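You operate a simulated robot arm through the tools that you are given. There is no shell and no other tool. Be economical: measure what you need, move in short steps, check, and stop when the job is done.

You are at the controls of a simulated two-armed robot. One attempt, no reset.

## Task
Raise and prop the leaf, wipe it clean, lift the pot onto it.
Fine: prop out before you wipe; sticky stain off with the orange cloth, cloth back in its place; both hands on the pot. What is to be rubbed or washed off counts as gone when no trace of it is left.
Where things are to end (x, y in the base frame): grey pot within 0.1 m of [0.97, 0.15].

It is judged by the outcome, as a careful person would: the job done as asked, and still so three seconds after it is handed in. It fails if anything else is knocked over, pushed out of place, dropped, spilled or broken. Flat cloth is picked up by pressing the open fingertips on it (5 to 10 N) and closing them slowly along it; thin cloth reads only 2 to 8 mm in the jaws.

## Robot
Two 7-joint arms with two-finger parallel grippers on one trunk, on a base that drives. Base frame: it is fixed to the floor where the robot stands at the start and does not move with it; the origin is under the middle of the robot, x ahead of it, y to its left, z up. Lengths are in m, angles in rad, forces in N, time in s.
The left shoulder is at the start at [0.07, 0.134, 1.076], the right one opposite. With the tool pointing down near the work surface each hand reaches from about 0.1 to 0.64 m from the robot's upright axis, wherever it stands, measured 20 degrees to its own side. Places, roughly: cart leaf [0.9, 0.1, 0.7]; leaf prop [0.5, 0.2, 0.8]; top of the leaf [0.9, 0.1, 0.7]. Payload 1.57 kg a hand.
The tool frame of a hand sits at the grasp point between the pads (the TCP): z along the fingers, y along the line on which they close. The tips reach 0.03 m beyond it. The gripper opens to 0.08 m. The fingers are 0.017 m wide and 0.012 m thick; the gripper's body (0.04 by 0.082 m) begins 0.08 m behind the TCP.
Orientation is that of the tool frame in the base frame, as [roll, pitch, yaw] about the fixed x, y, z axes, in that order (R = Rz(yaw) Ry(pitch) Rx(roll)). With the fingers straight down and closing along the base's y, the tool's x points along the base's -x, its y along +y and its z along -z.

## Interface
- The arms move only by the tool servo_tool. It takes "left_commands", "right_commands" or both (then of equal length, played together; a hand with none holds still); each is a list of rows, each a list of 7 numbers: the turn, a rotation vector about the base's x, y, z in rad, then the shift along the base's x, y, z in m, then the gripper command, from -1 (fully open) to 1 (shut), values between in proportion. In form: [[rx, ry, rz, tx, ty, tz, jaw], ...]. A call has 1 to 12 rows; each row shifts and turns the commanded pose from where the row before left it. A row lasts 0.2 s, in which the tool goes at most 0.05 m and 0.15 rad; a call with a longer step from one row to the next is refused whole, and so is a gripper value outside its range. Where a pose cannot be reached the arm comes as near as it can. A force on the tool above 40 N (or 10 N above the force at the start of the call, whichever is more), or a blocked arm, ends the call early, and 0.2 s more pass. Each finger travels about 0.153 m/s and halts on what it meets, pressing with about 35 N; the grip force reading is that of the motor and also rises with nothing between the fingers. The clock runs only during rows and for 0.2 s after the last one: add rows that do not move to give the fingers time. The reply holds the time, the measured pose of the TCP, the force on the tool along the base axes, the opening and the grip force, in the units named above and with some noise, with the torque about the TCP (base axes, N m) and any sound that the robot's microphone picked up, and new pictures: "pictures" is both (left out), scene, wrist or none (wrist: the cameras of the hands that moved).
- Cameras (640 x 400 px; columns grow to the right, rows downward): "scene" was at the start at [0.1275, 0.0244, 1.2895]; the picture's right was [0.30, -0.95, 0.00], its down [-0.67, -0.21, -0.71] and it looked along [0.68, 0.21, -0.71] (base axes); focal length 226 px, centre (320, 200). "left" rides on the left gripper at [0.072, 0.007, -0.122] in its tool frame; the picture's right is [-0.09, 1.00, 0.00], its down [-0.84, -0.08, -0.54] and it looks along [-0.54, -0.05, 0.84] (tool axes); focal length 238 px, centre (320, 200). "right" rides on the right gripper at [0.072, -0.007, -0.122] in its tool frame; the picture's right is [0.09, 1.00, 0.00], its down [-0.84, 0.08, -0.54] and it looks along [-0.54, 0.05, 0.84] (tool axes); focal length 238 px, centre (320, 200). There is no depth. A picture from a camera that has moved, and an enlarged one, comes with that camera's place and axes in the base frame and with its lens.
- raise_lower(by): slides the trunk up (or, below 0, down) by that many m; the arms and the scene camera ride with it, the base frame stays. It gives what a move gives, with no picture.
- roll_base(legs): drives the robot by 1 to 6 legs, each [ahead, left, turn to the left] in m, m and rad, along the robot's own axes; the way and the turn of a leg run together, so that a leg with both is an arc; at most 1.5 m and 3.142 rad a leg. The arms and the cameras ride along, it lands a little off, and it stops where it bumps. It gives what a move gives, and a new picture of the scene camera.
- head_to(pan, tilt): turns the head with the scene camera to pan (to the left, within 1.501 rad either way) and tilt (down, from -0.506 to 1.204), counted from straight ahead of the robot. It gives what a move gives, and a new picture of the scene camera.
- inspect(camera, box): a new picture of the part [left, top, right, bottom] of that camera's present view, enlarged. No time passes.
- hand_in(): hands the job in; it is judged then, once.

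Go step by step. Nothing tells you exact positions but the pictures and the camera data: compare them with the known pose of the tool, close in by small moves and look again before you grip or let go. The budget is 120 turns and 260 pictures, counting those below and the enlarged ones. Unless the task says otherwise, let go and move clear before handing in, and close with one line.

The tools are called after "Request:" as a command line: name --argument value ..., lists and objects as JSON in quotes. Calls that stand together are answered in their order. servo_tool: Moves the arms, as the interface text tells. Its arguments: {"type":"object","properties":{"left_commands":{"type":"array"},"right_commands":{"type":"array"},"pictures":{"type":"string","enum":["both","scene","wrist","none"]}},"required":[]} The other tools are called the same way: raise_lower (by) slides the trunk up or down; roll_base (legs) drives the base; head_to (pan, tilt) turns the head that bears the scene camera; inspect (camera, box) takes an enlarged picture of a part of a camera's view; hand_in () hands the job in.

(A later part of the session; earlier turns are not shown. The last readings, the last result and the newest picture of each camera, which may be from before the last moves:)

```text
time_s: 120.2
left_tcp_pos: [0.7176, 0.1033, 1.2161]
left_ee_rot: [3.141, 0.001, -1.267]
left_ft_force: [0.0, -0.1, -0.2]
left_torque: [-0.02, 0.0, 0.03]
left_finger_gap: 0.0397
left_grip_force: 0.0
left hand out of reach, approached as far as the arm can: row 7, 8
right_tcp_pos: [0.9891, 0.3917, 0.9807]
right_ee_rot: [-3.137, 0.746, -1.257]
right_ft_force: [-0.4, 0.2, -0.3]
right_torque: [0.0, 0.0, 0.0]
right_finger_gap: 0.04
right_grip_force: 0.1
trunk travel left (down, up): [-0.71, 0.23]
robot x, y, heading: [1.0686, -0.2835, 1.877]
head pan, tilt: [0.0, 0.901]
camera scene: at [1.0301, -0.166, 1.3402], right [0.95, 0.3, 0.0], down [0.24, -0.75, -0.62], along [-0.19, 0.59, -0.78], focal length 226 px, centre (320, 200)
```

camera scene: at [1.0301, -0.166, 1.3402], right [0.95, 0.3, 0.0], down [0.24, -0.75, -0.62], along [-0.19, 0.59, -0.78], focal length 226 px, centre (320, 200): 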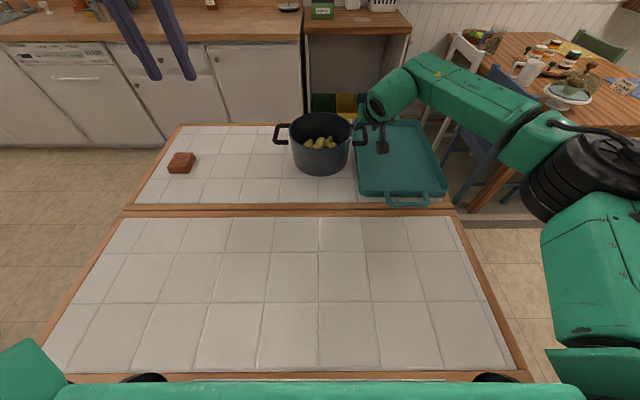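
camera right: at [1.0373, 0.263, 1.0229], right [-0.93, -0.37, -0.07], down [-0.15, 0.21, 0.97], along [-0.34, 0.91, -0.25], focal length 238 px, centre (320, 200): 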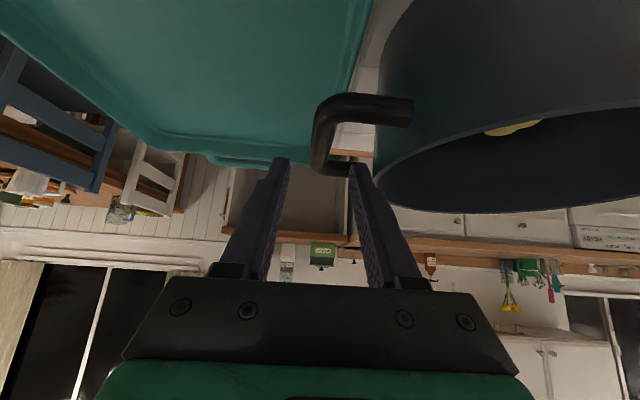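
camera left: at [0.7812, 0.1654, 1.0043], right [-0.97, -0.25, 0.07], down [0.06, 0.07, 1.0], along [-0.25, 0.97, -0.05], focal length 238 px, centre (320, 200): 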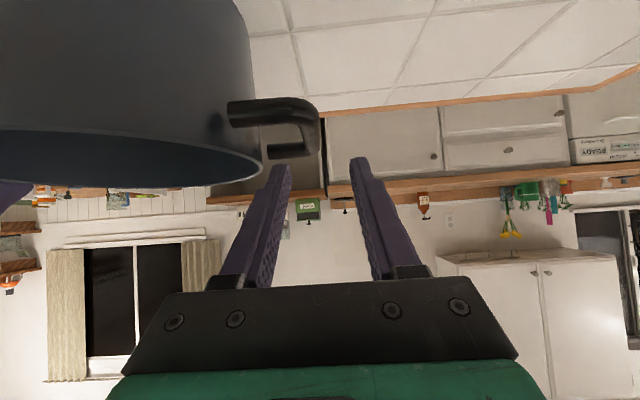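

Request:
servo_tool --left_commands '[[0.1425, 0.0444, 0, 0.0042, 0.03, -0.028, 0], [0.1425, 0.0444, 0, 0.0042, 0.03, -0.028, 0], [0.1425, 0.0444, 0, 0.0042, 0.03, -0.028, 0], [0.1425, 0.0444, 0, 0.0042, 0.03, -0.028, 0], [0.1425, 0.0444, 0, 0.0042, 0.03, -0.028, 0], [0, 0, 0, 0.0042, 0.03, -0.028, 0], [0, 0, 0, 0.0042, 0.03, -0.028, 0], [0, 0, 0, 0, 0, 0, 0]]'

```text
time_s: 122.0
left_tcp_pos: [0.743, 0.2963, 1.0242]
left_ee_rot: [-3.137, 0.749, -1.264]
left_ft_force: [-0.4, -0.4, 0.3]
left_torque: [-0.01, 0.0, 0.0]
left_finger_gap: 0.0399
left_grip_force: 0.1
left hand out of reach, approached as far as the arm can: row 7
right_tcp_pos: [0.9898, 0.3909, 0.9825]
right_ee_rot: [-3.136, 0.748, -1.256]
right_ft_force: [0.7, -0.3, 0.4]
right_torque: [-0.04, 0.02, 0.0]
right_finger_gap: 0.04
right_grip_force: 0.0
trunk travel left (down, up): [-0.71, 0.23]
robot x, y, heading: [1.0734, -0.2856, 1.877]
head pan, tilt: [0.0, 0.901]
camera scene: at [1.0307, -0.1683, 1.3405], right [0.95, 0.3, 0.0], down [0.24, -0.75, -0.62], along [-0.19, 0.59, -0.78], focal length 226 px, centre (320, 200)
camera left: at [0.7775, 0.1653, 1.0652], right [-0.97, -0.24, 0.06], down [0.0, 0.26, 0.97], along [-0.24, 0.94, -0.25], focal length 238 px, centre (320, 200)
```

scene: 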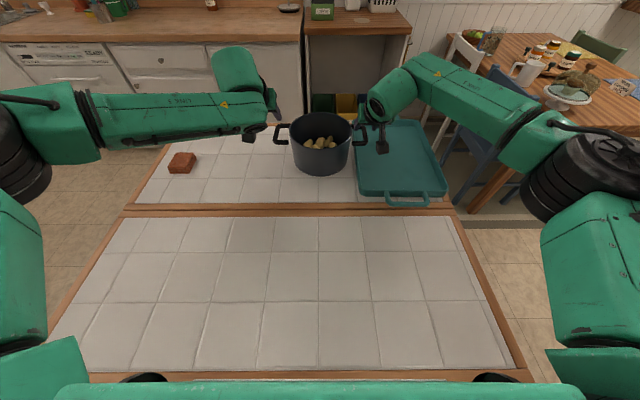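
left: 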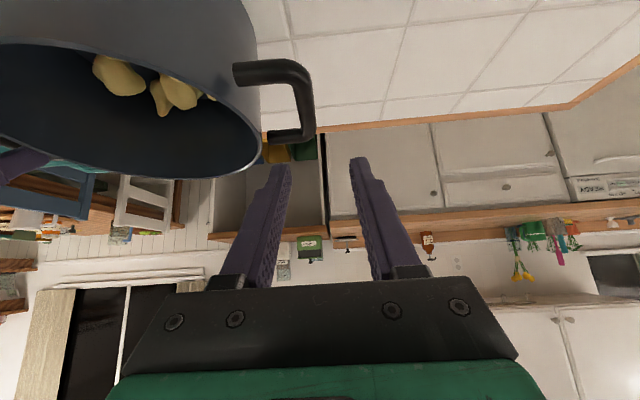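

Reach improves when the shoulder is higher than the hand, as it was at the leaf. I'll raise the trunk 0.2 and lower the hands back down.

Request:
raise_lower --by 0.2

Request:
servo_tool --left_commands '[[0, 0, 0, 0.001, 0.004, -0.045, 0], [0, 0, 0, 0.001, 0.004, -0.045, 0], [0, 0, 0, 0.001, 0.004, -0.045, 0], [0, 0, 0, 0.001, 0.004, -0.045, 0], [0, 0, 0, 0, 0, -0.025, 0], [0, 0, 0, 0, 0, 0, 0]]' --right_commands '[[0, 0, 0, 0, 0, -0.045, 0], [0, 0, 0, 0, 0, -0.045, 0], [0, 0, 0, 0, 0, -0.045, 0], [0, 0, 0, 0, 0, -0.03, 0], [0, 0, 0, 0, 0, 0, 0], [0, 0, 0, 0, 0, 0, 0]]'

Request:
inspect --camera "left" --box '[200, 0, 440, 250]'

Request:
inspect --camera "right" --box '[200, 0, 440, 250]'

```text
time_s: 124.1
left_tcp_pos: [0.7438, 0.2972, 1.2232]
left_ee_rot: [-3.14, 0.746, -1.264]
left_ft_force: [0.3, 0.5, 0.5]
left_torque: [-0.02, 0.03, -0.01]
left_finger_gap: 0.0401
left_grip_force: 0.1
right_tcp_pos: [0.9892, 0.3906, 1.1834]
right_ee_rot: [-3.138, 0.748, -1.254]
right_ft_force: [0.1, -0.1, -0.1]
right_torque: [0.03, 0.0, 0.01]
right_finger_gap: 0.0401
right_grip_force: 0.2
trunk travel left (down, up): [-0.91, 0.03]
robot x, y, heading: [1.07, -0.2826, 1.875]
head pan, tilt: [0.0, 0.901]
```

```text
time_s: 125.5
left_tcp_pos: [0.7179, 0.2359, 1.0682]
left_ee_rot: [-3.138, 0.746, -1.263]
left_ft_force: [-0.6, 0.6, 0.5]
left_torque: [-0.03, -0.02, 0.04]
left_finger_gap: 0.0402
left_grip_force: 0.0
left hand out of reach, approached as far as the arm can: row 1, 2, 3, 4, 5
right_tcp_pos: [0.989, 0.3898, 1.0177]
right_ee_rot: [-3.135, 0.746, -1.26]
right_ft_force: [-0.9, 0.7, -0.1]
right_torque: [0.0, -0.01, -0.02]
right_finger_gap: 0.0399
right_grip_force: 0.1
trunk travel left (down, up): [-0.91, 0.03]
robot x, y, heading: [1.0671, -0.2882, 1.876]
head pan, tilt: [0.0, 0.901]
camera scene: at [1.0306, -0.1671, 1.5403], right [0.95, 0.3, 0.0], down [0.24, -0.75, -0.62], along [-0.19, 0.59, -0.78], focal length 226 px, centre (320, 200)
camera right: at [1.037, 0.2626, 1.0584], right [-0.93, -0.37, -0.07], down [-0.15, 0.21, 0.97], along [-0.34, 0.91, -0.25], focal length 238 px, centre (320, 200)
camera left: at [0.7515, 0.104, 1.1084], right [-0.97, -0.23, 0.06], down [0.0, 0.26, 0.97], along [-0.24, 0.94, -0.25], focal length 238 px, centre (320, 200)
```

scene: 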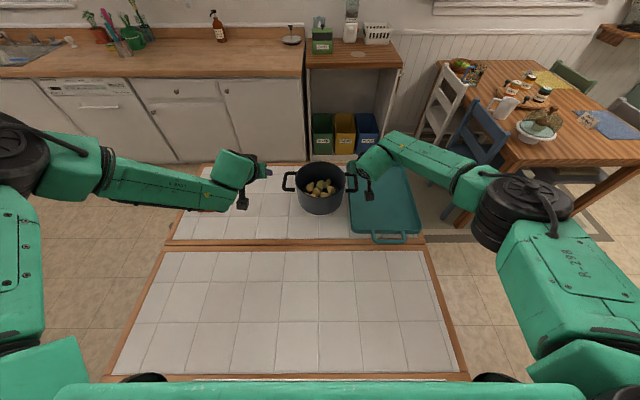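
right: 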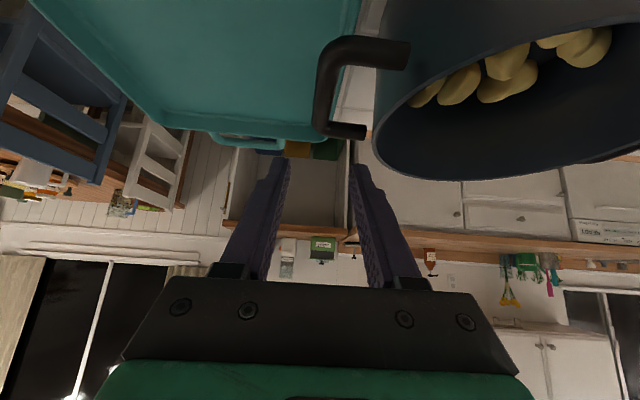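
left: 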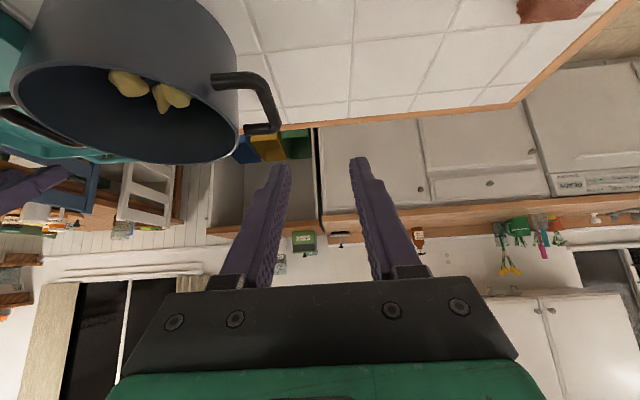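

```text
1.60 times, centred on (320, 125) of left
camera zoom: at [0.7515, 0.104, 1.1084], right [-0.97, -0.23, 0.06], down [0.0, 0.26, 0.97], along [-0.24, 0.94, -0.25], focal length 381 px, centre (320, 320)
```

zoom: 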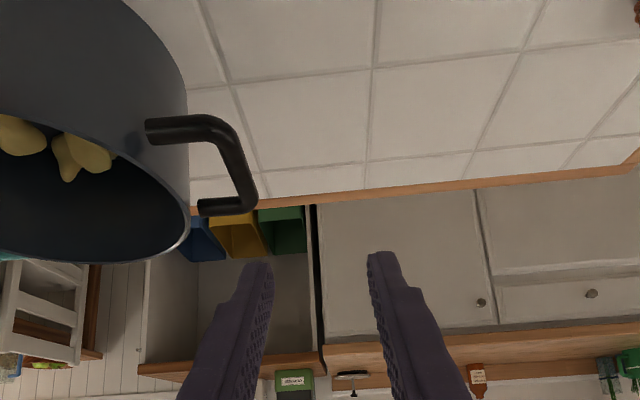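

```text
1.60 times, centred on (320, 125) of right
camera zoom: at [1.037, 0.2626, 1.0584], right [-0.93, -0.37, -0.07], down [-0.15, 0.21, 0.97], along [-0.34, 0.91, -0.25], focal length 381 px, centre (320, 320)
```

zoom: 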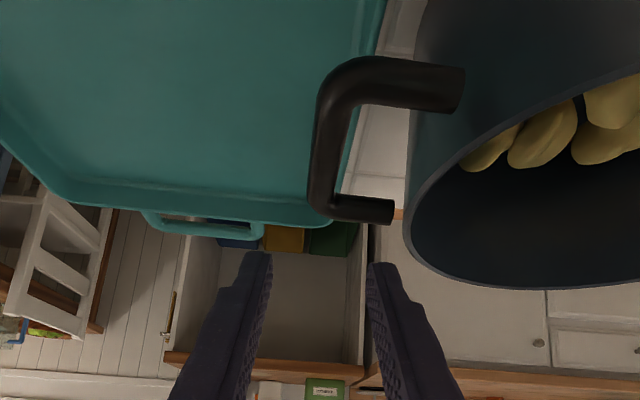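

The left arm's elbow is still wrapped badly. I'll bring the left hand in close, tool down, in front of its shoulder to unwind it.

Request:
servo_tool --left_commands '[[-0.1185, -0.037, 0, 0.0166, -0.036, 0.0214, 0], [-0.1185, -0.037, 0, 0.0166, -0.036, 0.0214, 0], [-0.1185, -0.037, 0, 0.0166, -0.036, 0.0214, 0], [-0.1185, -0.037, 0, 0.0166, -0.036, 0.0214, 0], [-0.1185, -0.037, 0, 0.0166, -0.036, 0.0214, 0], [-0.1185, -0.037, 0, 0.0166, -0.036, 0.0214, 0], [0, 0, 0, 0.0166, -0.036, 0.0214, 0], [0, 0, 0, 0, 0, 0, 0]]' --pictures "scene"

```text
time_s: 127.3
left_tcp_pos: [0.8351, -0.0177, 1.2186]
left_ee_rot: [3.141, 0.002, -1.265]
left_ft_force: [-0.2, -0.5, 0.1]
left_torque: [0.0, 0.06, -0.01]
left_finger_gap: 0.04
left_grip_force: 0.1
right_tcp_pos: [0.9896, 0.3906, 1.0194]
right_ee_rot: [-3.137, 0.748, -1.257]
right_ft_force: [0.8, -0.1, 0.4]
right_torque: [-0.02, -0.02, -0.03]
right_finger_gap: 0.0398
right_grip_force: 0.1
trunk travel left (down, up): [-0.91, 0.03]
robot x, y, heading: [1.0694, -0.2859, 1.874]
head pan, tilt: [0.0, 0.901]
camera scene: at [1.0302, -0.1672, 1.5403], right [0.95, 0.3, 0.0], down [0.24, -0.75, -0.62], along [-0.19, 0.59, -0.78], focal length 226 px, centre (320, 200)
```

scene: 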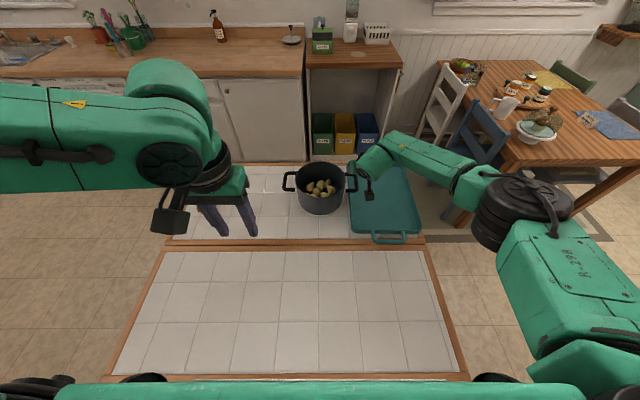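

Request:
servo_tool --left_commands '[[0, 0, 0, -0.0098, 0.0367, 0, 0], [0, 0, 0, -0.0098, 0.0367, 0, 0], [0.1425, 0.0444, 0, -0.0098, 0.0367, 0, 0], [0.1425, 0.0444, 0, -0.0098, 0.0367, 0, 0], [0.1425, 0.0444, 0, -0.0098, 0.0367, 0, 0], [0.1425, 0.0444, 0, -0.0098, 0.0367, 0, 0], [0.1425, 0.0444, 0, -0.0098, 0.0367, -0.02, 0], [0, 0, 0, -0.0098, 0.0367, -0.025, 0], [0, 0, 0, -0.0098, 0.0367, -0.025, 0], [0, 0, 0, 0, 0, 0, 0]]'

```text
time_s: 129.5
left_tcp_pos: [0.7358, 0.283, 1.1585]
left_ee_rot: [-3.136, 0.75, -1.264]
left_ft_force: [0.9, 0.2, 0.8]
left_torque: [0.02, -0.01, 0.02]
left_finger_gap: 0.04
left_grip_force: 0.0
left hand out of reach, approached as far as the arm can: row 9
right_tcp_pos: [0.9891, 0.3892, 1.0189]
right_ee_rot: [-3.137, 0.747, -1.257]
right_ft_force: [0.0, -0.1, -0.3]
right_torque: [0.02, -0.02, 0.01]
right_finger_gap: 0.0399
right_grip_force: 0.0
trunk travel left (down, up): [-0.91, 0.03]
robot x, y, heading: [1.0658, -0.2877, 1.874]
head pan, tilt: [0.0, 0.901]
camera scene: at [1.0307, -0.1686, 1.5405], right [0.95, 0.3, 0.0], down [0.24, -0.75, -0.62], along [-0.19, 0.59, -0.78], focal length 226 px, centre (320, 200)
camera left: at [0.7696, 0.1515, 1.1998], right [-0.97, -0.23, 0.06], down [0.0, 0.25, 0.97], along [-0.24, 0.94, -0.25], focal length 238 px, centre (320, 200)
```

scene: 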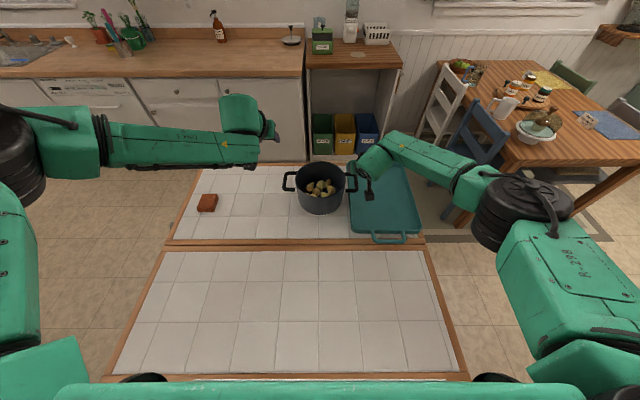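
left: 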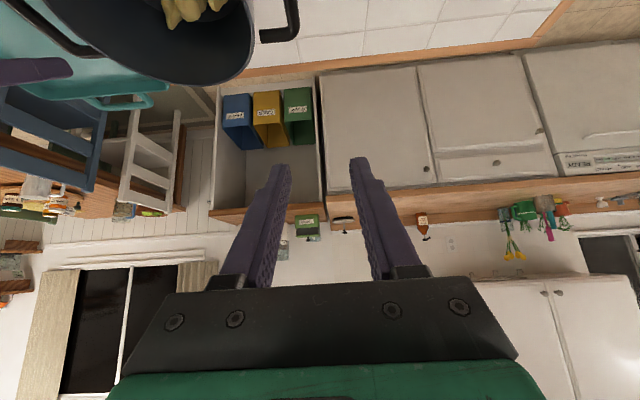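

I'll try yawing the left hand slightly inward, in line with its forearm, and see whether it then reaches farther.

Request:
servo_tool --left_commands '[[0, 0, -0.15, 0, 0, -0.03, 0], [0, 0, -0.15, 0, 0, -0.03, 0], [0, 0, 0, 0.004, 0.015, -0.04, 0], [0, 0, 0, 0.004, 0.015, -0.03, 0], [0, 0, 0, 0, 0, 0, 0]]' --pictures "wrist"

```text
time_s: 130.7
left_tcp_pos: [0.7313, 0.2555, 1.0756]
left_ee_rot: [-3.137, 0.747, -1.563]
left_ft_force: [0.9, -0.7, -0.3]
left_torque: [0.0, 0.01, 0.0]
left_finger_gap: 0.04
left_grip_force: 0.1
left hand out of reach, approached as far as the arm can: row 2, 3, 4
right_tcp_pos: [0.9879, 0.3898, 1.0172]
right_ee_rot: [-3.137, 0.749, -1.255]
right_ft_force: [0.5, 0.2, -0.7]
right_torque: [0.0, 0.01, 0.03]
right_finger_gap: 0.0403
right_grip_force: 0.1
trunk travel left (down, up): [-0.91, 0.03]
robot x, y, heading: [1.0672, -0.289, 1.881]
head pan, tilt: [0.0, 0.901]
camera left: at [0.7252, 0.1205, 1.1163], right [-1.0, 0.06, 0.06], down [0.07, 0.25, 0.97], along [0.05, 0.97, -0.25], focal length 238 px, centre (320, 200)
```

left: 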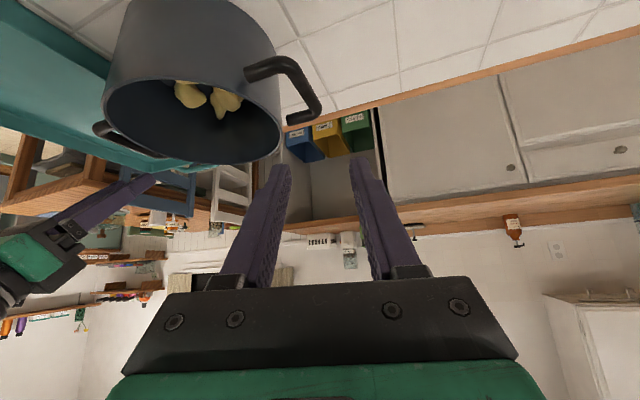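

The left arm only stretches to 0.60 m from its shoulder while the right gets 0.68, so its joints are wound up. I'll straighten it: raise to shoulder height, point forward and stretch out.

Request:
servo_tool --left_commands '[[0, 0, 0.15, 0, 0, 0.045, 0], [0, 0, 0.15, 0, 0, 0.045, 0], [0.1425, 0.0444, 0, 0, 0, 0.045, 0], [0.1425, 0.0444, 0, 0, 0, 0.045, 0], [0.1425, 0.0444, 0, -0.005, 0.015, 0.04, 0], [0.1425, 0.0444, 0, -0.005, 0.015, 0.03, 0], [0.1425, 0.0444, 0, -0.01, 0.03, 0, 0], [0, 0, 0, -0.01, 0.03, 0, 0], [0, 0, 0, -0.01, 0.03, 0, 0], [0, 0, 0, -0.01, 0.03, 0, 0], [0, 0, 0, 0, 0, 0, 0]]' --pictures "scene"

```text
time_s: 133.1
left_tcp_pos: [0.6733, 0.3658, 1.3342]
left_ee_rot: [-3.095, 1.492, -1.222]
left_ft_force: [-0.1, -0.7, -0.1]
left_torque: [-0.01, 0.02, 0.02]
left_finger_gap: 0.0397
left_grip_force: 0.1
left hand out of reach, approached as far as the arm can: row 9, 10
right_tcp_pos: [0.9899, 0.3907, 1.0165]
right_ee_rot: [-3.136, 0.745, -1.257]
right_ft_force: [-0.6, 0.0, 1.2]
right_torque: [-0.01, 0.02, -0.02]
right_finger_gap: 0.0396
right_grip_force: 0.0
trunk travel left (down, up): [-0.91, 0.03]
robot x, y, heading: [1.0689, -0.2847, 1.875]
head pan, tilt: [0.0, 0.901]
camera scene: at [1.0305, -0.1662, 1.5403], right [0.95, 0.3, 0.0], down [0.24, -0.75, -0.62], along [-0.19, 0.59, -0.78], focal length 226 px, centre (320, 200)
```

scene: 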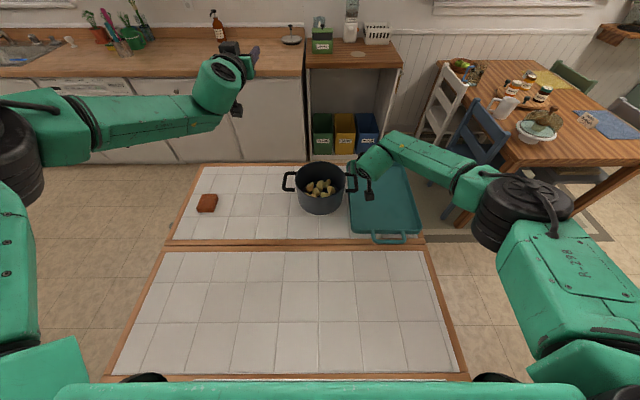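

The reach is limited to a sphere around the shoulder, so shoulder level with the handles is best, and gripping with the fingertip part helps too. I'll raise the hands, then lower the trunk so the shoulders come to about 1.04.

Request:
servo_tool --left_commands '[[-0.1425, -0.0444, 0, 0.0148, -0.0172, 0, 0], [-0.1425, -0.0444, 0, 0.0148, -0.0172, 0, 0], [-0.1425, -0.0444, 0, 0.0148, -0.0172, 0, 0], [-0.1425, -0.0444, 0, 0.0148, -0.0172, 0, 0], [-0.1425, -0.0444, 0, 0.0148, -0.0172, 0, 0], [0, 0, 0, 0, 0, 0, 0], [0, 0, 0, 0, 0, 0, 0]]' --right_commands '[[0, 0, 0, 0, 0, 0.045, 0], [0, 0, 0, 0, -0.005, 0.045, 0], [0, 0, 0, 0, -0.01, 0.045, 0], [0, 0, 0, 0, -0.01, 0.045, 0], [0, 0, 0, 0, 0, 0.045, 0], [0, 0, 0, 0, 0, 0.045, 0], [0, 0, 0, 0, 0, 0.03, 0]]' --pictures "none"

Request:
raise_lower --by -0.3

Request:
servo_tool --left_commands '[[0, 0, 0, 0, 0, 0, 0]]' --right_commands '[[0, 0, 0, 0, 0, 0, 0]]'

```text
time_s: 134.7
left_tcp_pos: [0.7444, 0.2784, 1.3341]
left_ee_rot: [-3.14, 0.747, -1.263]
left_ft_force: [-0.6, -1.0, -0.1]
left_torque: [0.02, 0.03, -0.02]
left_finger_gap: 0.04
left_grip_force: 0.1
right_tcp_pos: [0.9889, 0.3654, 1.319]
right_ee_rot: [-3.134, 0.746, -1.257]
right_ft_force: [0.2, -0.3, -0.9]
right_torque: [-0.01, 0.0, 0.0]
right_finger_gap: 0.0401
right_grip_force: 0.1
trunk travel left (down, up): [-0.91, 0.03]
robot x, y, heading: [1.066, -0.2882, 1.875]
head pan, tilt: [0.0, 0.901]
```

```text
time_s: 137.7
left_tcp_pos: [0.7462, 0.2785, 1.0341]
left_ee_rot: [-3.141, 0.747, -1.265]
left_ft_force: [0.0, -0.3, -0.3]
left_torque: [-0.01, -0.02, -0.02]
left_finger_gap: 0.0399
left_grip_force: 0.1
right_tcp_pos: [0.9898, 0.3648, 1.0187]
right_ee_rot: [-3.137, 0.747, -1.258]
right_ft_force: [-0.4, 0.1, -0.1]
right_torque: [-0.03, 0.0, 0.02]
right_finger_gap: 0.0403
right_grip_force: 0.1
trunk travel left (down, up): [-0.61, 0.33]
robot x, y, heading: [1.0683, -0.2844, 1.875]
head pan, tilt: [0.0, 0.901]
```

```text
time_s: 138.1
left_tcp_pos: [0.7465, 0.2774, 1.0349]
left_ee_rot: [-3.139, 0.747, -1.263]
left_ft_force: [0.1, 0.4, -0.4]
left_torque: [0.0, 0.01, -0.01]
left_finger_gap: 0.0399
left_grip_force: 0.0
right_tcp_pos: [0.9895, 0.3661, 1.0182]
right_ee_rot: [-3.135, 0.747, -1.257]
right_ft_force: [0.0, -1.0, -0.2]
right_torque: [-0.01, 0.04, -0.03]
right_finger_gap: 0.04
right_grip_force: 0.1
trunk travel left (down, up): [-0.61, 0.33]
robot x, y, heading: [1.0717, -0.2884, 1.878]
head pan, tilt: [0.0, 0.901]
camera scene: at [1.0302, -0.1669, 1.2403], right [0.95, 0.3, 0.0], down [0.24, -0.75, -0.62], along [-0.19, 0.59, -0.78], focal length 226 px, centre (320, 200)
camera right: at [1.037, 0.2383, 1.0588], right [-0.93, -0.37, -0.07], down [-0.15, 0.21, 0.97], along [-0.34, 0.91, -0.25], focal length 238 px, centre (320, 200)
camera left: at [0.78, 0.1473, 1.075], right [-0.97, -0.24, 0.06], down [0.0, 0.26, 0.97], along [-0.24, 0.94, -0.25], focal length 238 px, centre (320, 200)
```

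scene: 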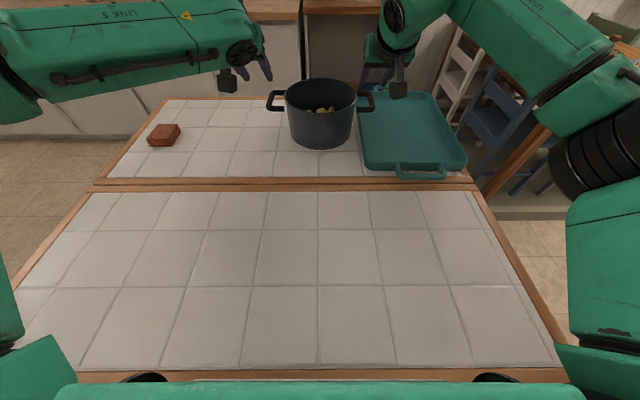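
right: 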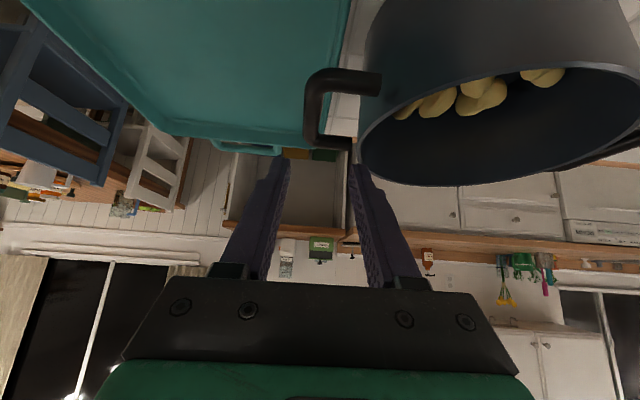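
left: 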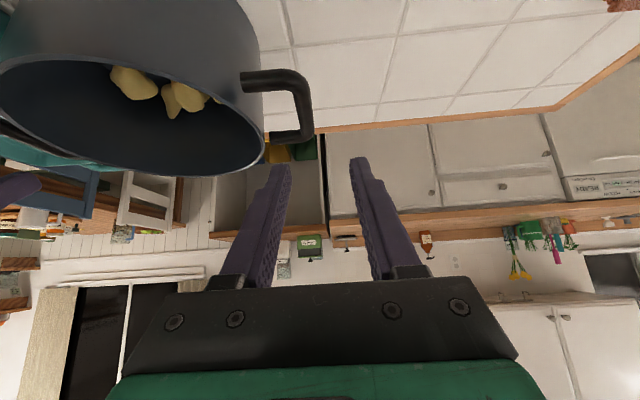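

Both hands sit above the handles. Moving over and descending in steps.

Request:
servo_tool --left_commands '[[0, 0, 0, 0.001, 0.01, -0.015, 0], [0, 0, 0, 0.001, 0.01, -0.015, 0], [0, 0, 0, 0.001, 0.006, -0.015, 0], [0, 0, 0, 0, 0, 0, 0]]' --right_commands '[[0, 0, 0, 0.002, 0.005, -0.01, 0], [0, 0, 0, 0.002, 0.005, -0.01, 0], [0, 0, 0, 0.001, 0.0025, -0.01, 0], [0, 0, 0, 0, 0, 0, 0]]' --pictures "wrist"

Request:
inspect --camera "left" --box '[200, 50, 440, 250]'

Request:
inspect --camera "right" --box '[200, 50, 440, 250]'

```text
time_s: 139.1
left_tcp_pos: [0.7468, 0.2991, 0.9894]
left_ee_rot: [-3.14, 0.75, -1.265]
left_ft_force: [-0.9, 0.0, -0.7]
left_torque: [0.0, 0.0, 0.0]
left_finger_gap: 0.0399
left_grip_force: 0.1
left hand out of reach, approached as far as the arm can: row 3
right_tcp_pos: [0.9939, 0.3778, 0.9872]
right_ee_rot: [-3.139, 0.748, -1.256]
right_ft_force: [-0.1, 0.2, -0.5]
right_torque: [0.03, 0.0, 0.03]
right_finger_gap: 0.0401
right_grip_force: 0.0
trunk travel left (down, up): [-0.61, 0.33]
robot x, y, heading: [1.0698, -0.2866, 1.876]
head pan, tilt: [0.0, 0.901]
camera right: at [1.0417, 0.2508, 1.0283], right [-0.93, -0.37, -0.07], down [-0.15, 0.21, 0.97], along [-0.34, 0.91, -0.25], focal length 238 px, centre (320, 200)
camera left: at [0.7802, 0.1674, 1.0289], right [-0.97, -0.23, 0.06], down [0.0, 0.25, 0.97], along [-0.24, 0.94, -0.25], focal length 238 px, centre (320, 200)
```

right: 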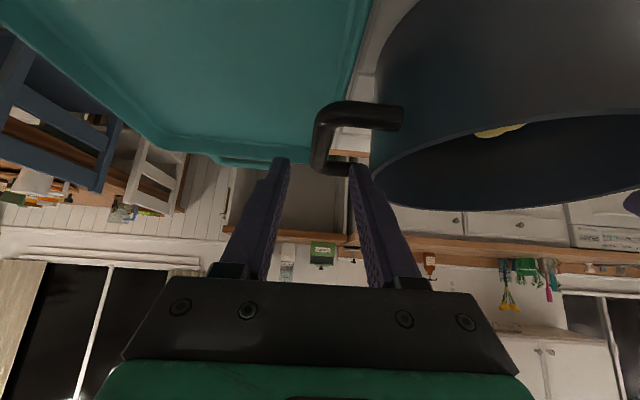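
left: 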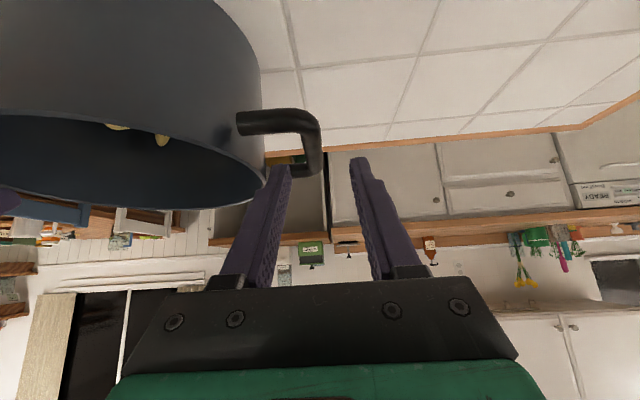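

```text
2.00 times, centred on (320, 150) of left
camera zoom: at [0.7802, 0.1674, 1.0289], right [-0.97, -0.23, 0.06], down [0.0, 0.25, 0.97], along [-0.24, 0.94, -0.25], focal length 477 px, centre (320, 300)
```

zoom: 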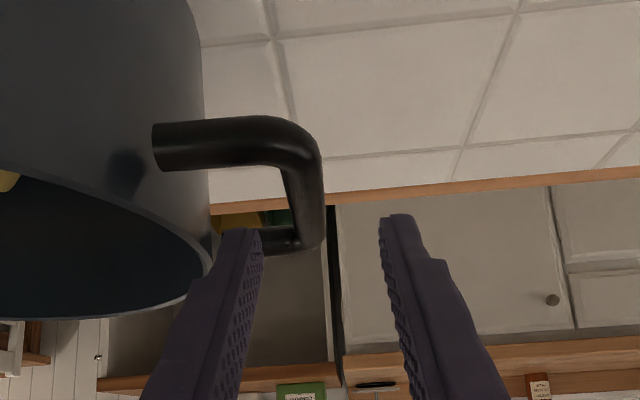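

```text
2.00 times, centred on (320, 150) of right
camera zoom: at [1.0417, 0.2508, 1.0283], right [-0.93, -0.37, -0.07], down [-0.15, 0.21, 0.97], along [-0.34, 0.91, -0.25], focal length 477 px, centre (320, 300)
```

zoom: 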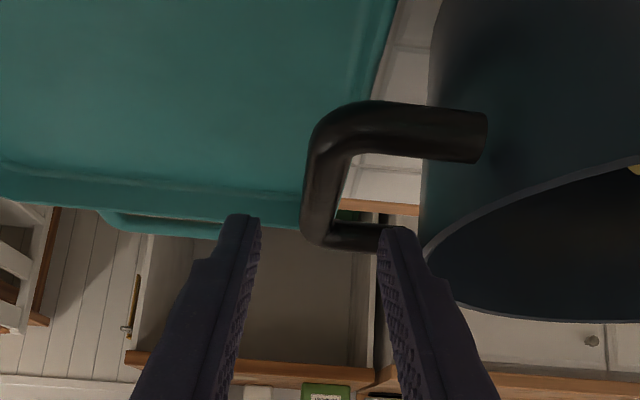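

Alignment is good; I'll shift the left 5 mm inward and lower both hands together with the trunk.

Request:
servo_tool --left_commands '[[0, 0, 0, 0.0048, 0.0015, 0, 0], [0, 0, 0, 0, 0, 0, 0]]' --pictures "none"

Request:
raise_lower --by -0.025

Request:
inspect --camera "left" --box '[200, 50, 440, 250]'

Request:
inspect --camera "right" --box '[200, 50, 440, 250]'

```text
time_s: 139.7
left_tcp_pos: [0.7503, 0.2976, 0.9876]
left_ee_rot: [-3.136, 0.749, -1.264]
left_ft_force: [0.5, -0.3, 0.0]
left_torque: [-0.03, 0.01, 0.02]
left_finger_gap: 0.0401
left_grip_force: 0.1
left hand out of reach, approached as far as the arm can: row 1
right_tcp_pos: [0.9946, 0.3782, 0.9883]
right_ee_rot: [-3.137, 0.747, -1.256]
right_ft_force: [-0.2, 0.3, -0.5]
right_torque: [-0.03, 0.02, 0.0]
right_finger_gap: 0.0399
right_grip_force: 0.0
trunk travel left (down, up): [-0.61, 0.33]
robot x, y, heading: [1.0675, -0.2883, 1.877]
head pan, tilt: [0.0, 0.901]
```

```text
time_s: 140.4
left_tcp_pos: [0.7508, 0.2971, 0.964]
left_ee_rot: [-3.137, 0.748, -1.264]
left_ft_force: [0.0, 0.1, 0.3]
left_torque: [0.0, 0.01, -0.02]
left_finger_gap: 0.0399
left_grip_force: 0.1
right_tcp_pos: [0.9944, 0.3765, 0.9633]
right_ee_rot: [-3.137, 0.746, -1.257]
right_ft_force: [-1.0, -0.1, -0.1]
right_torque: [-0.02, 0.0, -0.02]
right_finger_gap: 0.0402
right_grip_force: 0.1
trunk travel left (down, up): [-0.585, 0.355]
robot x, y, heading: [1.0668, -0.2883, 1.879]
head pan, tilt: [0.0, 0.901]
```

```text
2.00 times, centred on (320, 150) of left
camera zoom: at [0.7842, 0.1654, 1.0039], right [-0.97, -0.23, 0.06], down [0.0, 0.25, 0.97], along [-0.24, 0.94, -0.25], focal length 477 px, centre (320, 300)
```

zoom: 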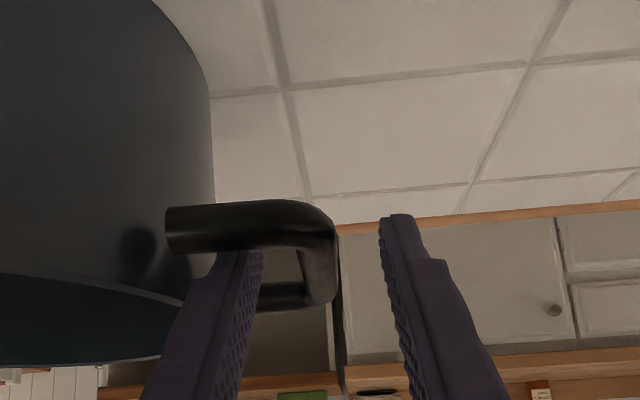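

```text
2.00 times, centred on (320, 150) of right
camera zoom: at [1.0418, 0.2503, 1.0037], right [-0.93, -0.37, -0.07], down [-0.15, 0.21, 0.97], along [-0.34, 0.91, -0.25], focal length 477 px, centre (320, 300)
```

zoom: 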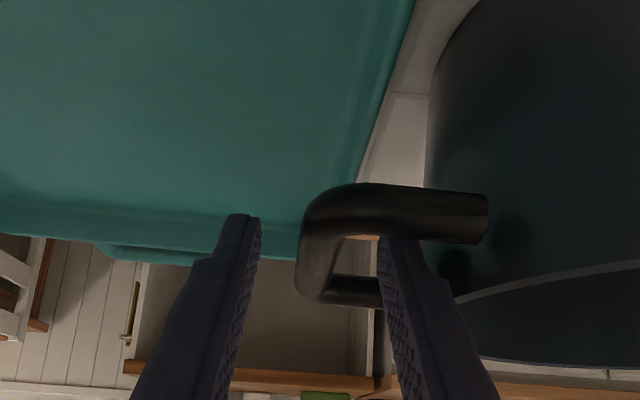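

Both inner fingers are inside the handle loops, outer fingers outside. Closing both grippers.

Request:
servo_tool --left_commands '[[0, 0, 0, 0, 0, 0, 0.2], [0, 0, 0, 0, 0, 0, 0.4], [0, 0, 0, 0, 0, 0, 0.6], [0, 0, 0, 0, 0, 0, 0.8], [0, 0, 0, 0, 0, 0, 1], [0, 0, 0, 0, 0, 0, 1]]' --right_commands '[[0, 0, 0, 0, 0, 0, 0.2], [0, 0, 0, 0, 0, 0, 0.4], [0, 0, 0, 0, 0, 0, 0.6], [0, 0, 0, 0, 0, 0, 0.8], [0, 0, 0, 0, 0, 0, 1], [0, 0, 0, 0, 0, 0, 1]]'

```text
time_s: 141.8
left_tcp_pos: [0.7521, 0.2979, 0.9635]
left_ee_rot: [-3.137, 0.748, -1.267]
left_ft_force: [14.0, 2.6, -0.8]
left_torque: [0.28, -0.11, -0.25]
left_finger_gap: 0.0136
left_grip_force: 30.6
right_tcp_pos: [0.9936, 0.3782, 0.9635]
right_ee_rot: [-3.138, 0.746, -1.255]
right_ft_force: [-11.4, -0.9, 0.4]
right_torque: [-0.14, 0.17, -0.63]
right_finger_gap: 0.0144
right_grip_force: 30.6
trunk travel left (down, up): [-0.585, 0.355]
robot x, y, heading: [1.0716, -0.2876, 1.876]
head pan, tilt: [0.0, 0.901]
camera scene: at [1.0308, -0.1666, 1.2153], right [0.95, 0.3, 0.0], down [0.24, -0.75, -0.62], along [-0.19, 0.59, -0.78], focal length 226 px, centre (320, 200)
camera right: at [1.0415, 0.2505, 1.0035], right [-0.93, -0.37, -0.06], down [-0.15, 0.21, 0.97], along [-0.34, 0.91, -0.25], focal length 238 px, centre (320, 200)
camera left: at [0.7856, 0.1661, 1.0037], right [-0.97, -0.23, 0.06], down [0.0, 0.25, 0.97], along [-0.24, 0.94, -0.25], focal length 238 px, centre (320, 200)
```

scene: 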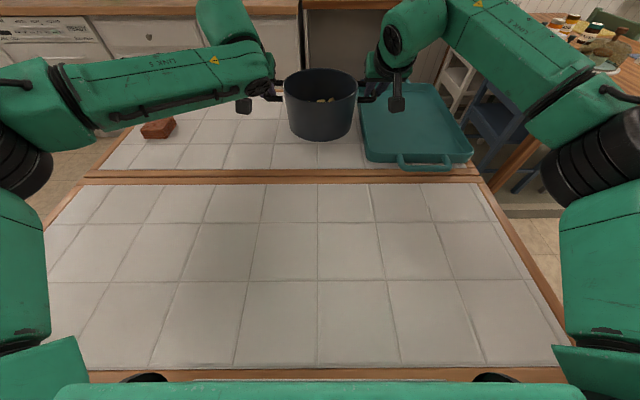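
right: 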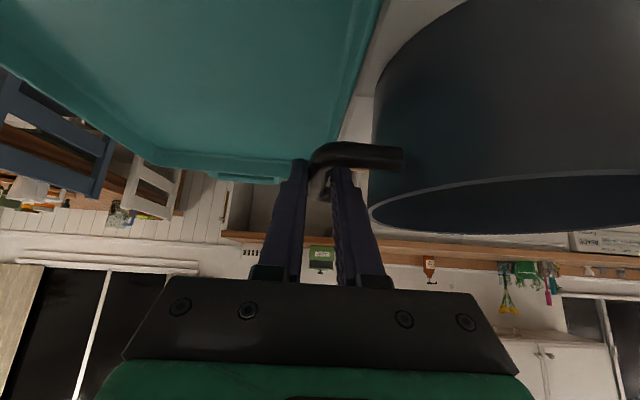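
left: 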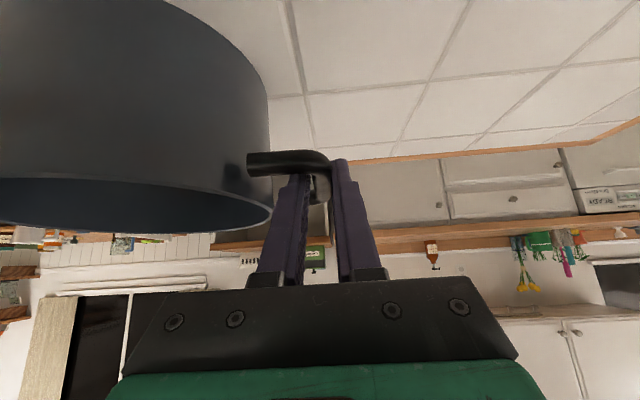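

Both handles are gripped. I'll relax the sideways strain a little and lift with the trunk so both hands rise exactly together.

Request:
servo_tool --left_commands '[[0, 0, 0, 0.003, 0.001, 0, 1], [0, 0, 0, 0, 0, 0, 1]]' --right_commands '[[0, 0, 0, -0.003, -0.001, 0, 1], [0, 0, 0, 0, 0, 0, 1]]' --pictures "none"

Request:
raise_lower --by 0.03

Request:
inspect --camera "scene" --box '[220, 40, 420, 165]'

```text
time_s: 142.4
left_tcp_pos: [0.7522, 0.2959, 0.9632]
left_ee_rot: [-3.138, 0.749, -1.263]
left_ft_force: [4.4, 0.4, 4.4]
left_torque: [-0.8, -0.31, -0.06]
left_finger_gap: 0.0137
left_grip_force: 30.1
right_tcp_pos: [0.9925, 0.378, 0.9628]
right_ee_rot: [-3.136, 0.747, -1.26]
right_ft_force: [-3.6, 4.1, 0.4]
right_torque: [0.01, 0.01, -0.7]
right_finger_gap: 0.0143
right_grip_force: 30.5
trunk travel left (down, up): [-0.585, 0.355]
robot x, y, heading: [1.0685, -0.2879, 1.881]
head pan, tilt: [0.0, 0.901]
```

```text
time_s: 143.2
left_tcp_pos: [0.7511, 0.2984, 0.9905]
left_ee_rot: [-3.138, 0.748, -1.261]
left_ft_force: [-3.0, -4.3, -6.3]
left_torque: [-0.06, 0.12, -0.01]
left_finger_gap: 0.0137
left_grip_force: 30.0
right_tcp_pos: [0.9913, 0.3802, 0.9908]
right_ee_rot: [-3.133, 0.741, -1.258]
right_ft_force: [2.1, 4.4, -5.5]
right_torque: [-0.23, -0.07, -0.74]
right_finger_gap: 0.0143
right_grip_force: 30.6
trunk travel left (down, up): [-0.615, 0.325]
robot x, y, heading: [1.0693, -0.2856, 1.873]
head pan, tilt: [0.0, 0.901]
```

```text
3.20 times, centred on (320, 102) of scene
camera zoom: at [1.0293, -0.1639, 1.2449], right [0.95, 0.3, 0.0], down [0.24, -0.75, -0.62], along [-0.19, 0.59, -0.79], focal length 722 px, centre (320, 512)
```

zoom: 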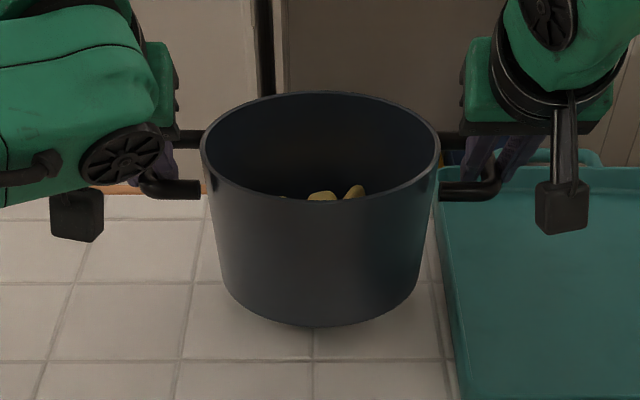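

The pot is up and level, about 6 N per hand. I'll raise a bit more and drive back slowly in two legs.

Request:
raise_lower --by 0.03

Request:
roll_base --legs '[[-0.1, -0.016, 0], [-0.1, -0.016, 0]]'

```text
time_s: 143.9
left_tcp_pos: [0.7522, 0.2986, 1.0205]
left_ee_rot: [-3.137, 0.748, -1.262]
left_ft_force: [-7.8, -5.5, -6.8]
left_torque: [-0.34, 0.04, 0.13]
left_finger_gap: 0.0137
left_grip_force: 29.8
right_tcp_pos: [0.9904, 0.381, 1.022]
right_ee_rot: [-3.134, 0.745, -1.258]
right_ft_force: [7.7, 6.7, -6.4]
right_torque: [0.03, -0.12, -0.89]
right_finger_gap: 0.0144
right_grip_force: 30.0
trunk travel left (down, up): [-0.645, 0.295]
robot x, y, heading: [1.0688, -0.2871, 1.875]
head pan, tilt: [0.0, 0.901]
```

```text
time_s: 145.9
left_tcp_pos: [0.8414, 0.1163, 1.0199]
left_ee_rot: [-3.141, 0.748, -1.262]
left_ft_force: [-17.9, -8.6, -5.8]
left_torque: [0.09, 0.31, 0.25]
left_finger_gap: 0.0137
left_grip_force: 30.5
right_tcp_pos: [1.0805, 0.2002, 1.0198]
right_ee_rot: [-3.136, 0.745, -1.256]
right_ft_force: [18.5, 8.4, -6.1]
right_torque: [-0.37, -0.37, -1.04]
right_finger_gap: 0.0148
right_grip_force: 30.8
trunk travel left (down, up): [-0.645, 0.295]
robot x, y, heading: [1.1583, -0.4684, 1.878]
head pan, tilt: [0.0, 0.901]
camera scene: at [1.1197, -0.3452, 1.2749], right [0.95, 0.3, 0.0], down [0.24, -0.75, -0.62], along [-0.19, 0.59, -0.79], focal length 226 px, centre (320, 200)
```

scene: 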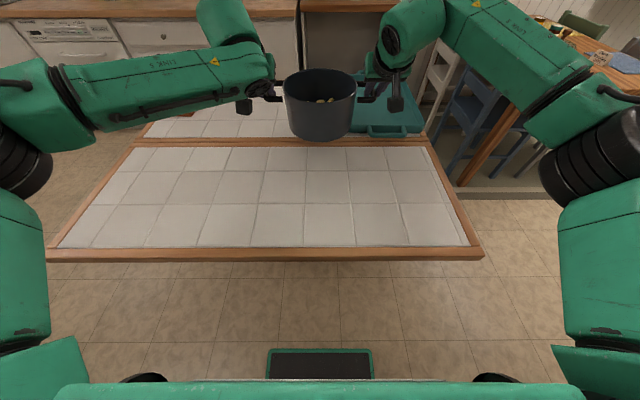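

Pot is now around (0.957, 0.171). I'll relax the side strain and draw both hands back together 9.5 cm.

Request:
servo_tool --left_commands '[[0, 0, 0, -0.002, -0.0006, 0, 1], [0, 0, 0, 0.0056, -0.0181, 0, 1], [0, 0, 0, 0.0056, -0.0181, 0, 1], [0, 0, 0, 0.0056, -0.0181, 0, 1], [0, 0, 0, 0.0056, -0.0181, 0, 1], [0, 0, 0, 0.0056, -0.0181, 0, 1], [0, 0, 0, 0, 0, 0, 1]]' --right_commands '[[0, 0, 0, 0.002, 0.0006, 0, 1], [0, 0, 0, 0.0056, -0.0181, 0, 1], [0, 0, 0, 0.0056, -0.0181, 0, 1], [0, 0, 0, 0.0056, -0.0181, 0, 1], [0, 0, 0, 0.0056, -0.0181, 0, 1], [0, 0, 0, 0.0056, -0.0181, 0, 1], [0, 0, 0, 0, 0, 0, 1]]'

Request:
inspect --camera "scene" --box '[220, 60, 420, 200]'

```text
time_s: 147.5
left_tcp_pos: [0.8689, 0.0275, 1.0193]
left_ee_rot: [-3.132, 0.746, -1.261]
left_ft_force: [29.4, 6.5, -6.2]
left_torque: [-0.5, -0.56, -0.36]
left_finger_gap: 0.0132
left_grip_force: 30.5
right_tcp_pos: [1.1108, 0.1076, 1.0192]
right_ee_rot: [-3.137, 0.743, -1.254]
right_ft_force: [-29.8, -7.1, -6.9]
right_torque: [0.22, 0.5, -0.28]
right_finger_gap: 0.0146
right_grip_force: 31.0
trunk travel left (down, up): [-0.645, 0.295]
robot x, y, heading: [1.1584, -0.4695, 1.872]
head pan, tilt: [0.0, 0.901]
camera scene: at [1.1196, -0.3449, 1.2749], right [0.95, 0.3, 0.0], down [0.24, -0.75, -0.62], along [-0.19, 0.59, -0.79], focal length 226 px, centre (320, 200)
camera right: at [1.1582, -0.0194, 1.0613], right [-0.93, -0.37, -0.07], down [-0.15, 0.21, 0.97], along [-0.34, 0.9, -0.25], focal length 238 px, centre (320, 200)
camera left: at [0.9022, -0.1046, 1.0615], right [-0.97, -0.23, 0.06], down [-0.01, 0.26, 0.97], along [-0.24, 0.94, -0.25], focal length 238 px, centre (320, 200)
```

scene: 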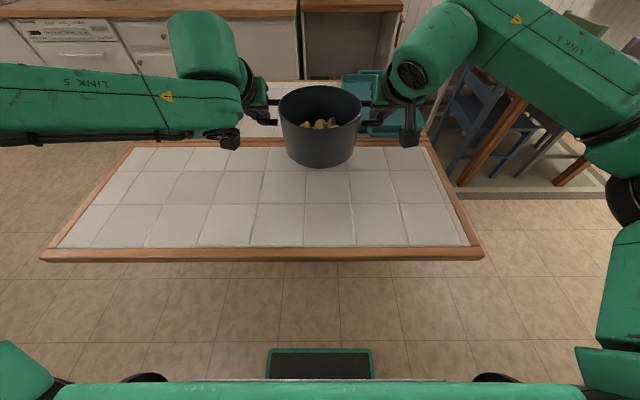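
right: 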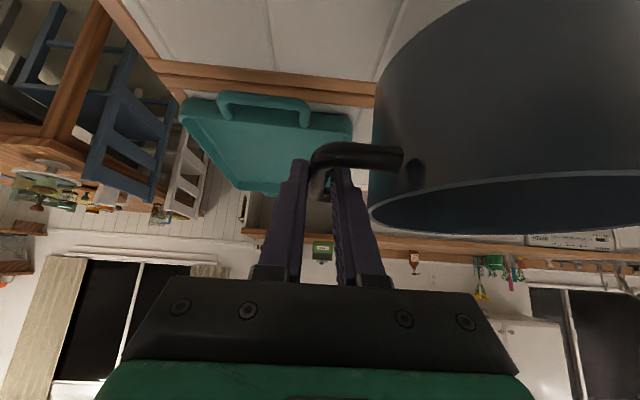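
left: 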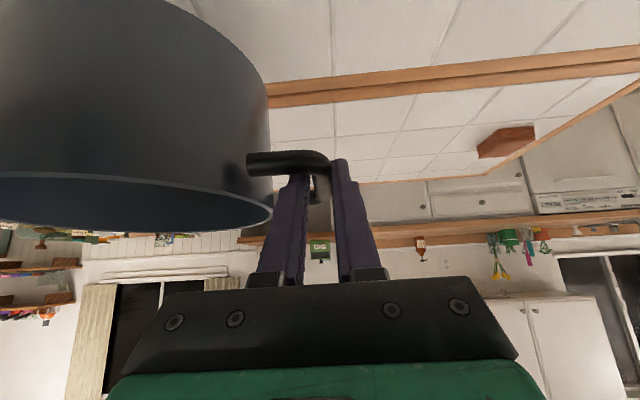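

```text
2.86 times, centred on (320, 130) of scene
camera zoom: at [1.1196, -0.3449, 1.2749], right [0.95, 0.3, 0.0], down [0.24, -0.75, -0.62], along [-0.19, 0.59, -0.79], focal length 645 px, centre (320, 400)
```

zoom: 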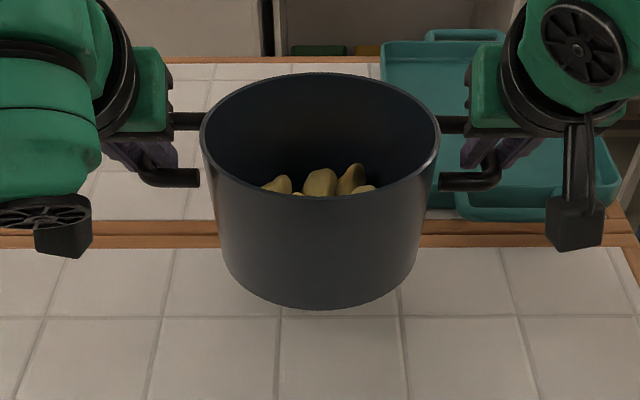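

Almost at the target. I'll relax the side strain, shift another 8 mm onto the leaf, and lower by the trunk.

Request:
servo_tool --left_commands '[[0, 0, 0, 0.0012, 0.0004, 0, 1], [0, 0, 0, 0.0024, -0.0076, 0, 1], [0, 0, 0, 0, 0, 0, 1]]' --right_commands '[[0, 0, 0, -0.0012, -0.0004, 0, 1], [0, 0, 0, 0.0024, -0.0076, 0, 1], [0, 0, 0, 0, 0, 0, 1]]' --pictures "none"

Request:
raise_lower --by -0.045

Request:
inspect --camera "scene" --box '[220, 60, 420, 200]'

```text
time_s: 148.3
left_tcp_pos: [0.8715, 0.0181, 1.0206]
left_ee_rot: [-3.133, 0.749, -1.262]
left_ft_force: [24.6, 5.5, -6.0]
left_torque: [-0.01, -0.42, -0.31]
left_finger_gap: 0.0135
left_grip_force: 30.9
right_tcp_pos: [1.1119, 0.0996, 1.0208]
right_ee_rot: [-3.136, 0.744, -1.259]
right_ft_force: [-25.1, -5.3, -5.8]
right_torque: [-0.29, 0.34, -0.41]
right_finger_gap: 0.0142
right_grip_force: 30.8
trunk travel left (down, up): [-0.645, 0.295]
robot x, y, heading: [1.1588, -0.4677, 1.88]
head pan, tilt: [0.0, 0.901]
```

```text
time_s: 149.1
left_tcp_pos: [0.8717, 0.0183, 0.9758]
left_ee_rot: [-3.133, 0.747, -1.262]
left_ft_force: [24.3, 4.6, -5.4]
left_torque: [0.04, -0.41, -0.33]
left_finger_gap: 0.0135
left_grip_force: 30.2
right_tcp_pos: [1.1126, 0.1001, 0.9754]
right_ee_rot: [-3.135, 0.742, -1.255]
right_ft_force: [-24.5, -5.2, -6.8]
right_torque: [-0.32, 0.28, -0.39]
right_finger_gap: 0.0144
right_grip_force: 30.3
trunk travel left (down, up): [-0.6, 0.34]
robot x, y, heading: [1.1597, -0.4667, 1.877]
head pan, tilt: [0.0, 0.901]
```

```text
2.86 times, centred on (320, 130) of scene
camera zoom: at [1.1202, -0.3465, 1.2301], right [0.95, 0.3, 0.0], down [0.24, -0.75, -0.62], along [-0.19, 0.59, -0.78], focal length 645 px, centre (320, 400)
```

zoom: 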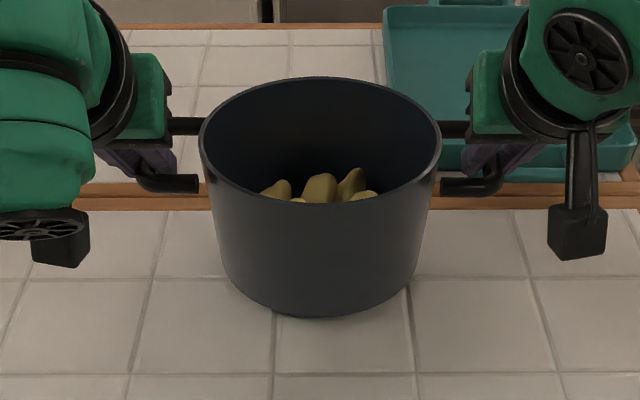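

Request:
raise_lower --by -0.011

Request:
raise_lower --by -0.003

```text
time_s: 149.7
left_tcp_pos: [0.8722, 0.0182, 0.9655]
left_ee_rot: [-3.135, 0.748, -1.262]
left_ft_force: [24.1, 5.9, -6.4]
left_torque: [0.0, -0.35, -0.32]
left_finger_gap: 0.0132
left_grip_force: 30.1
right_tcp_pos: [1.1125, 0.0998, 0.9649]
right_ee_rot: [-3.135, 0.742, -1.257]
right_ft_force: [-24.3, -5.5, -6.4]
right_torque: [-0.3, 0.3, -0.38]
right_finger_gap: 0.0143
right_grip_force: 30.4
trunk travel left (down, up): [-0.589, 0.351]
robot x, y, heading: [1.1595, -0.4692, 1.873]
head pan, tilt: [0.0, 0.901]
```

```text
time_s: 150.2
left_tcp_pos: [0.8712, 0.0174, 0.963]
left_ee_rot: [-3.135, 0.751, -1.26]
left_ft_force: [23.2, 5.6, -5.3]
left_torque: [0.72, -0.15, -0.29]
left_finger_gap: 0.0137
left_grip_force: 29.9
right_tcp_pos: [1.1124, 0.0982, 0.9638]
right_ee_rot: [-3.137, 0.746, -1.257]
right_ft_force: [-23.7, -3.5, -1.6]
right_torque: [-0.37, 0.29, -0.36]
right_finger_gap: 0.0144
right_grip_force: 30.8
trunk travel left (down, up): [-0.586, 0.354]
robot x, y, heading: [1.1626, -0.4707, 1.878]
head pan, tilt: [0.0, 0.901]
```

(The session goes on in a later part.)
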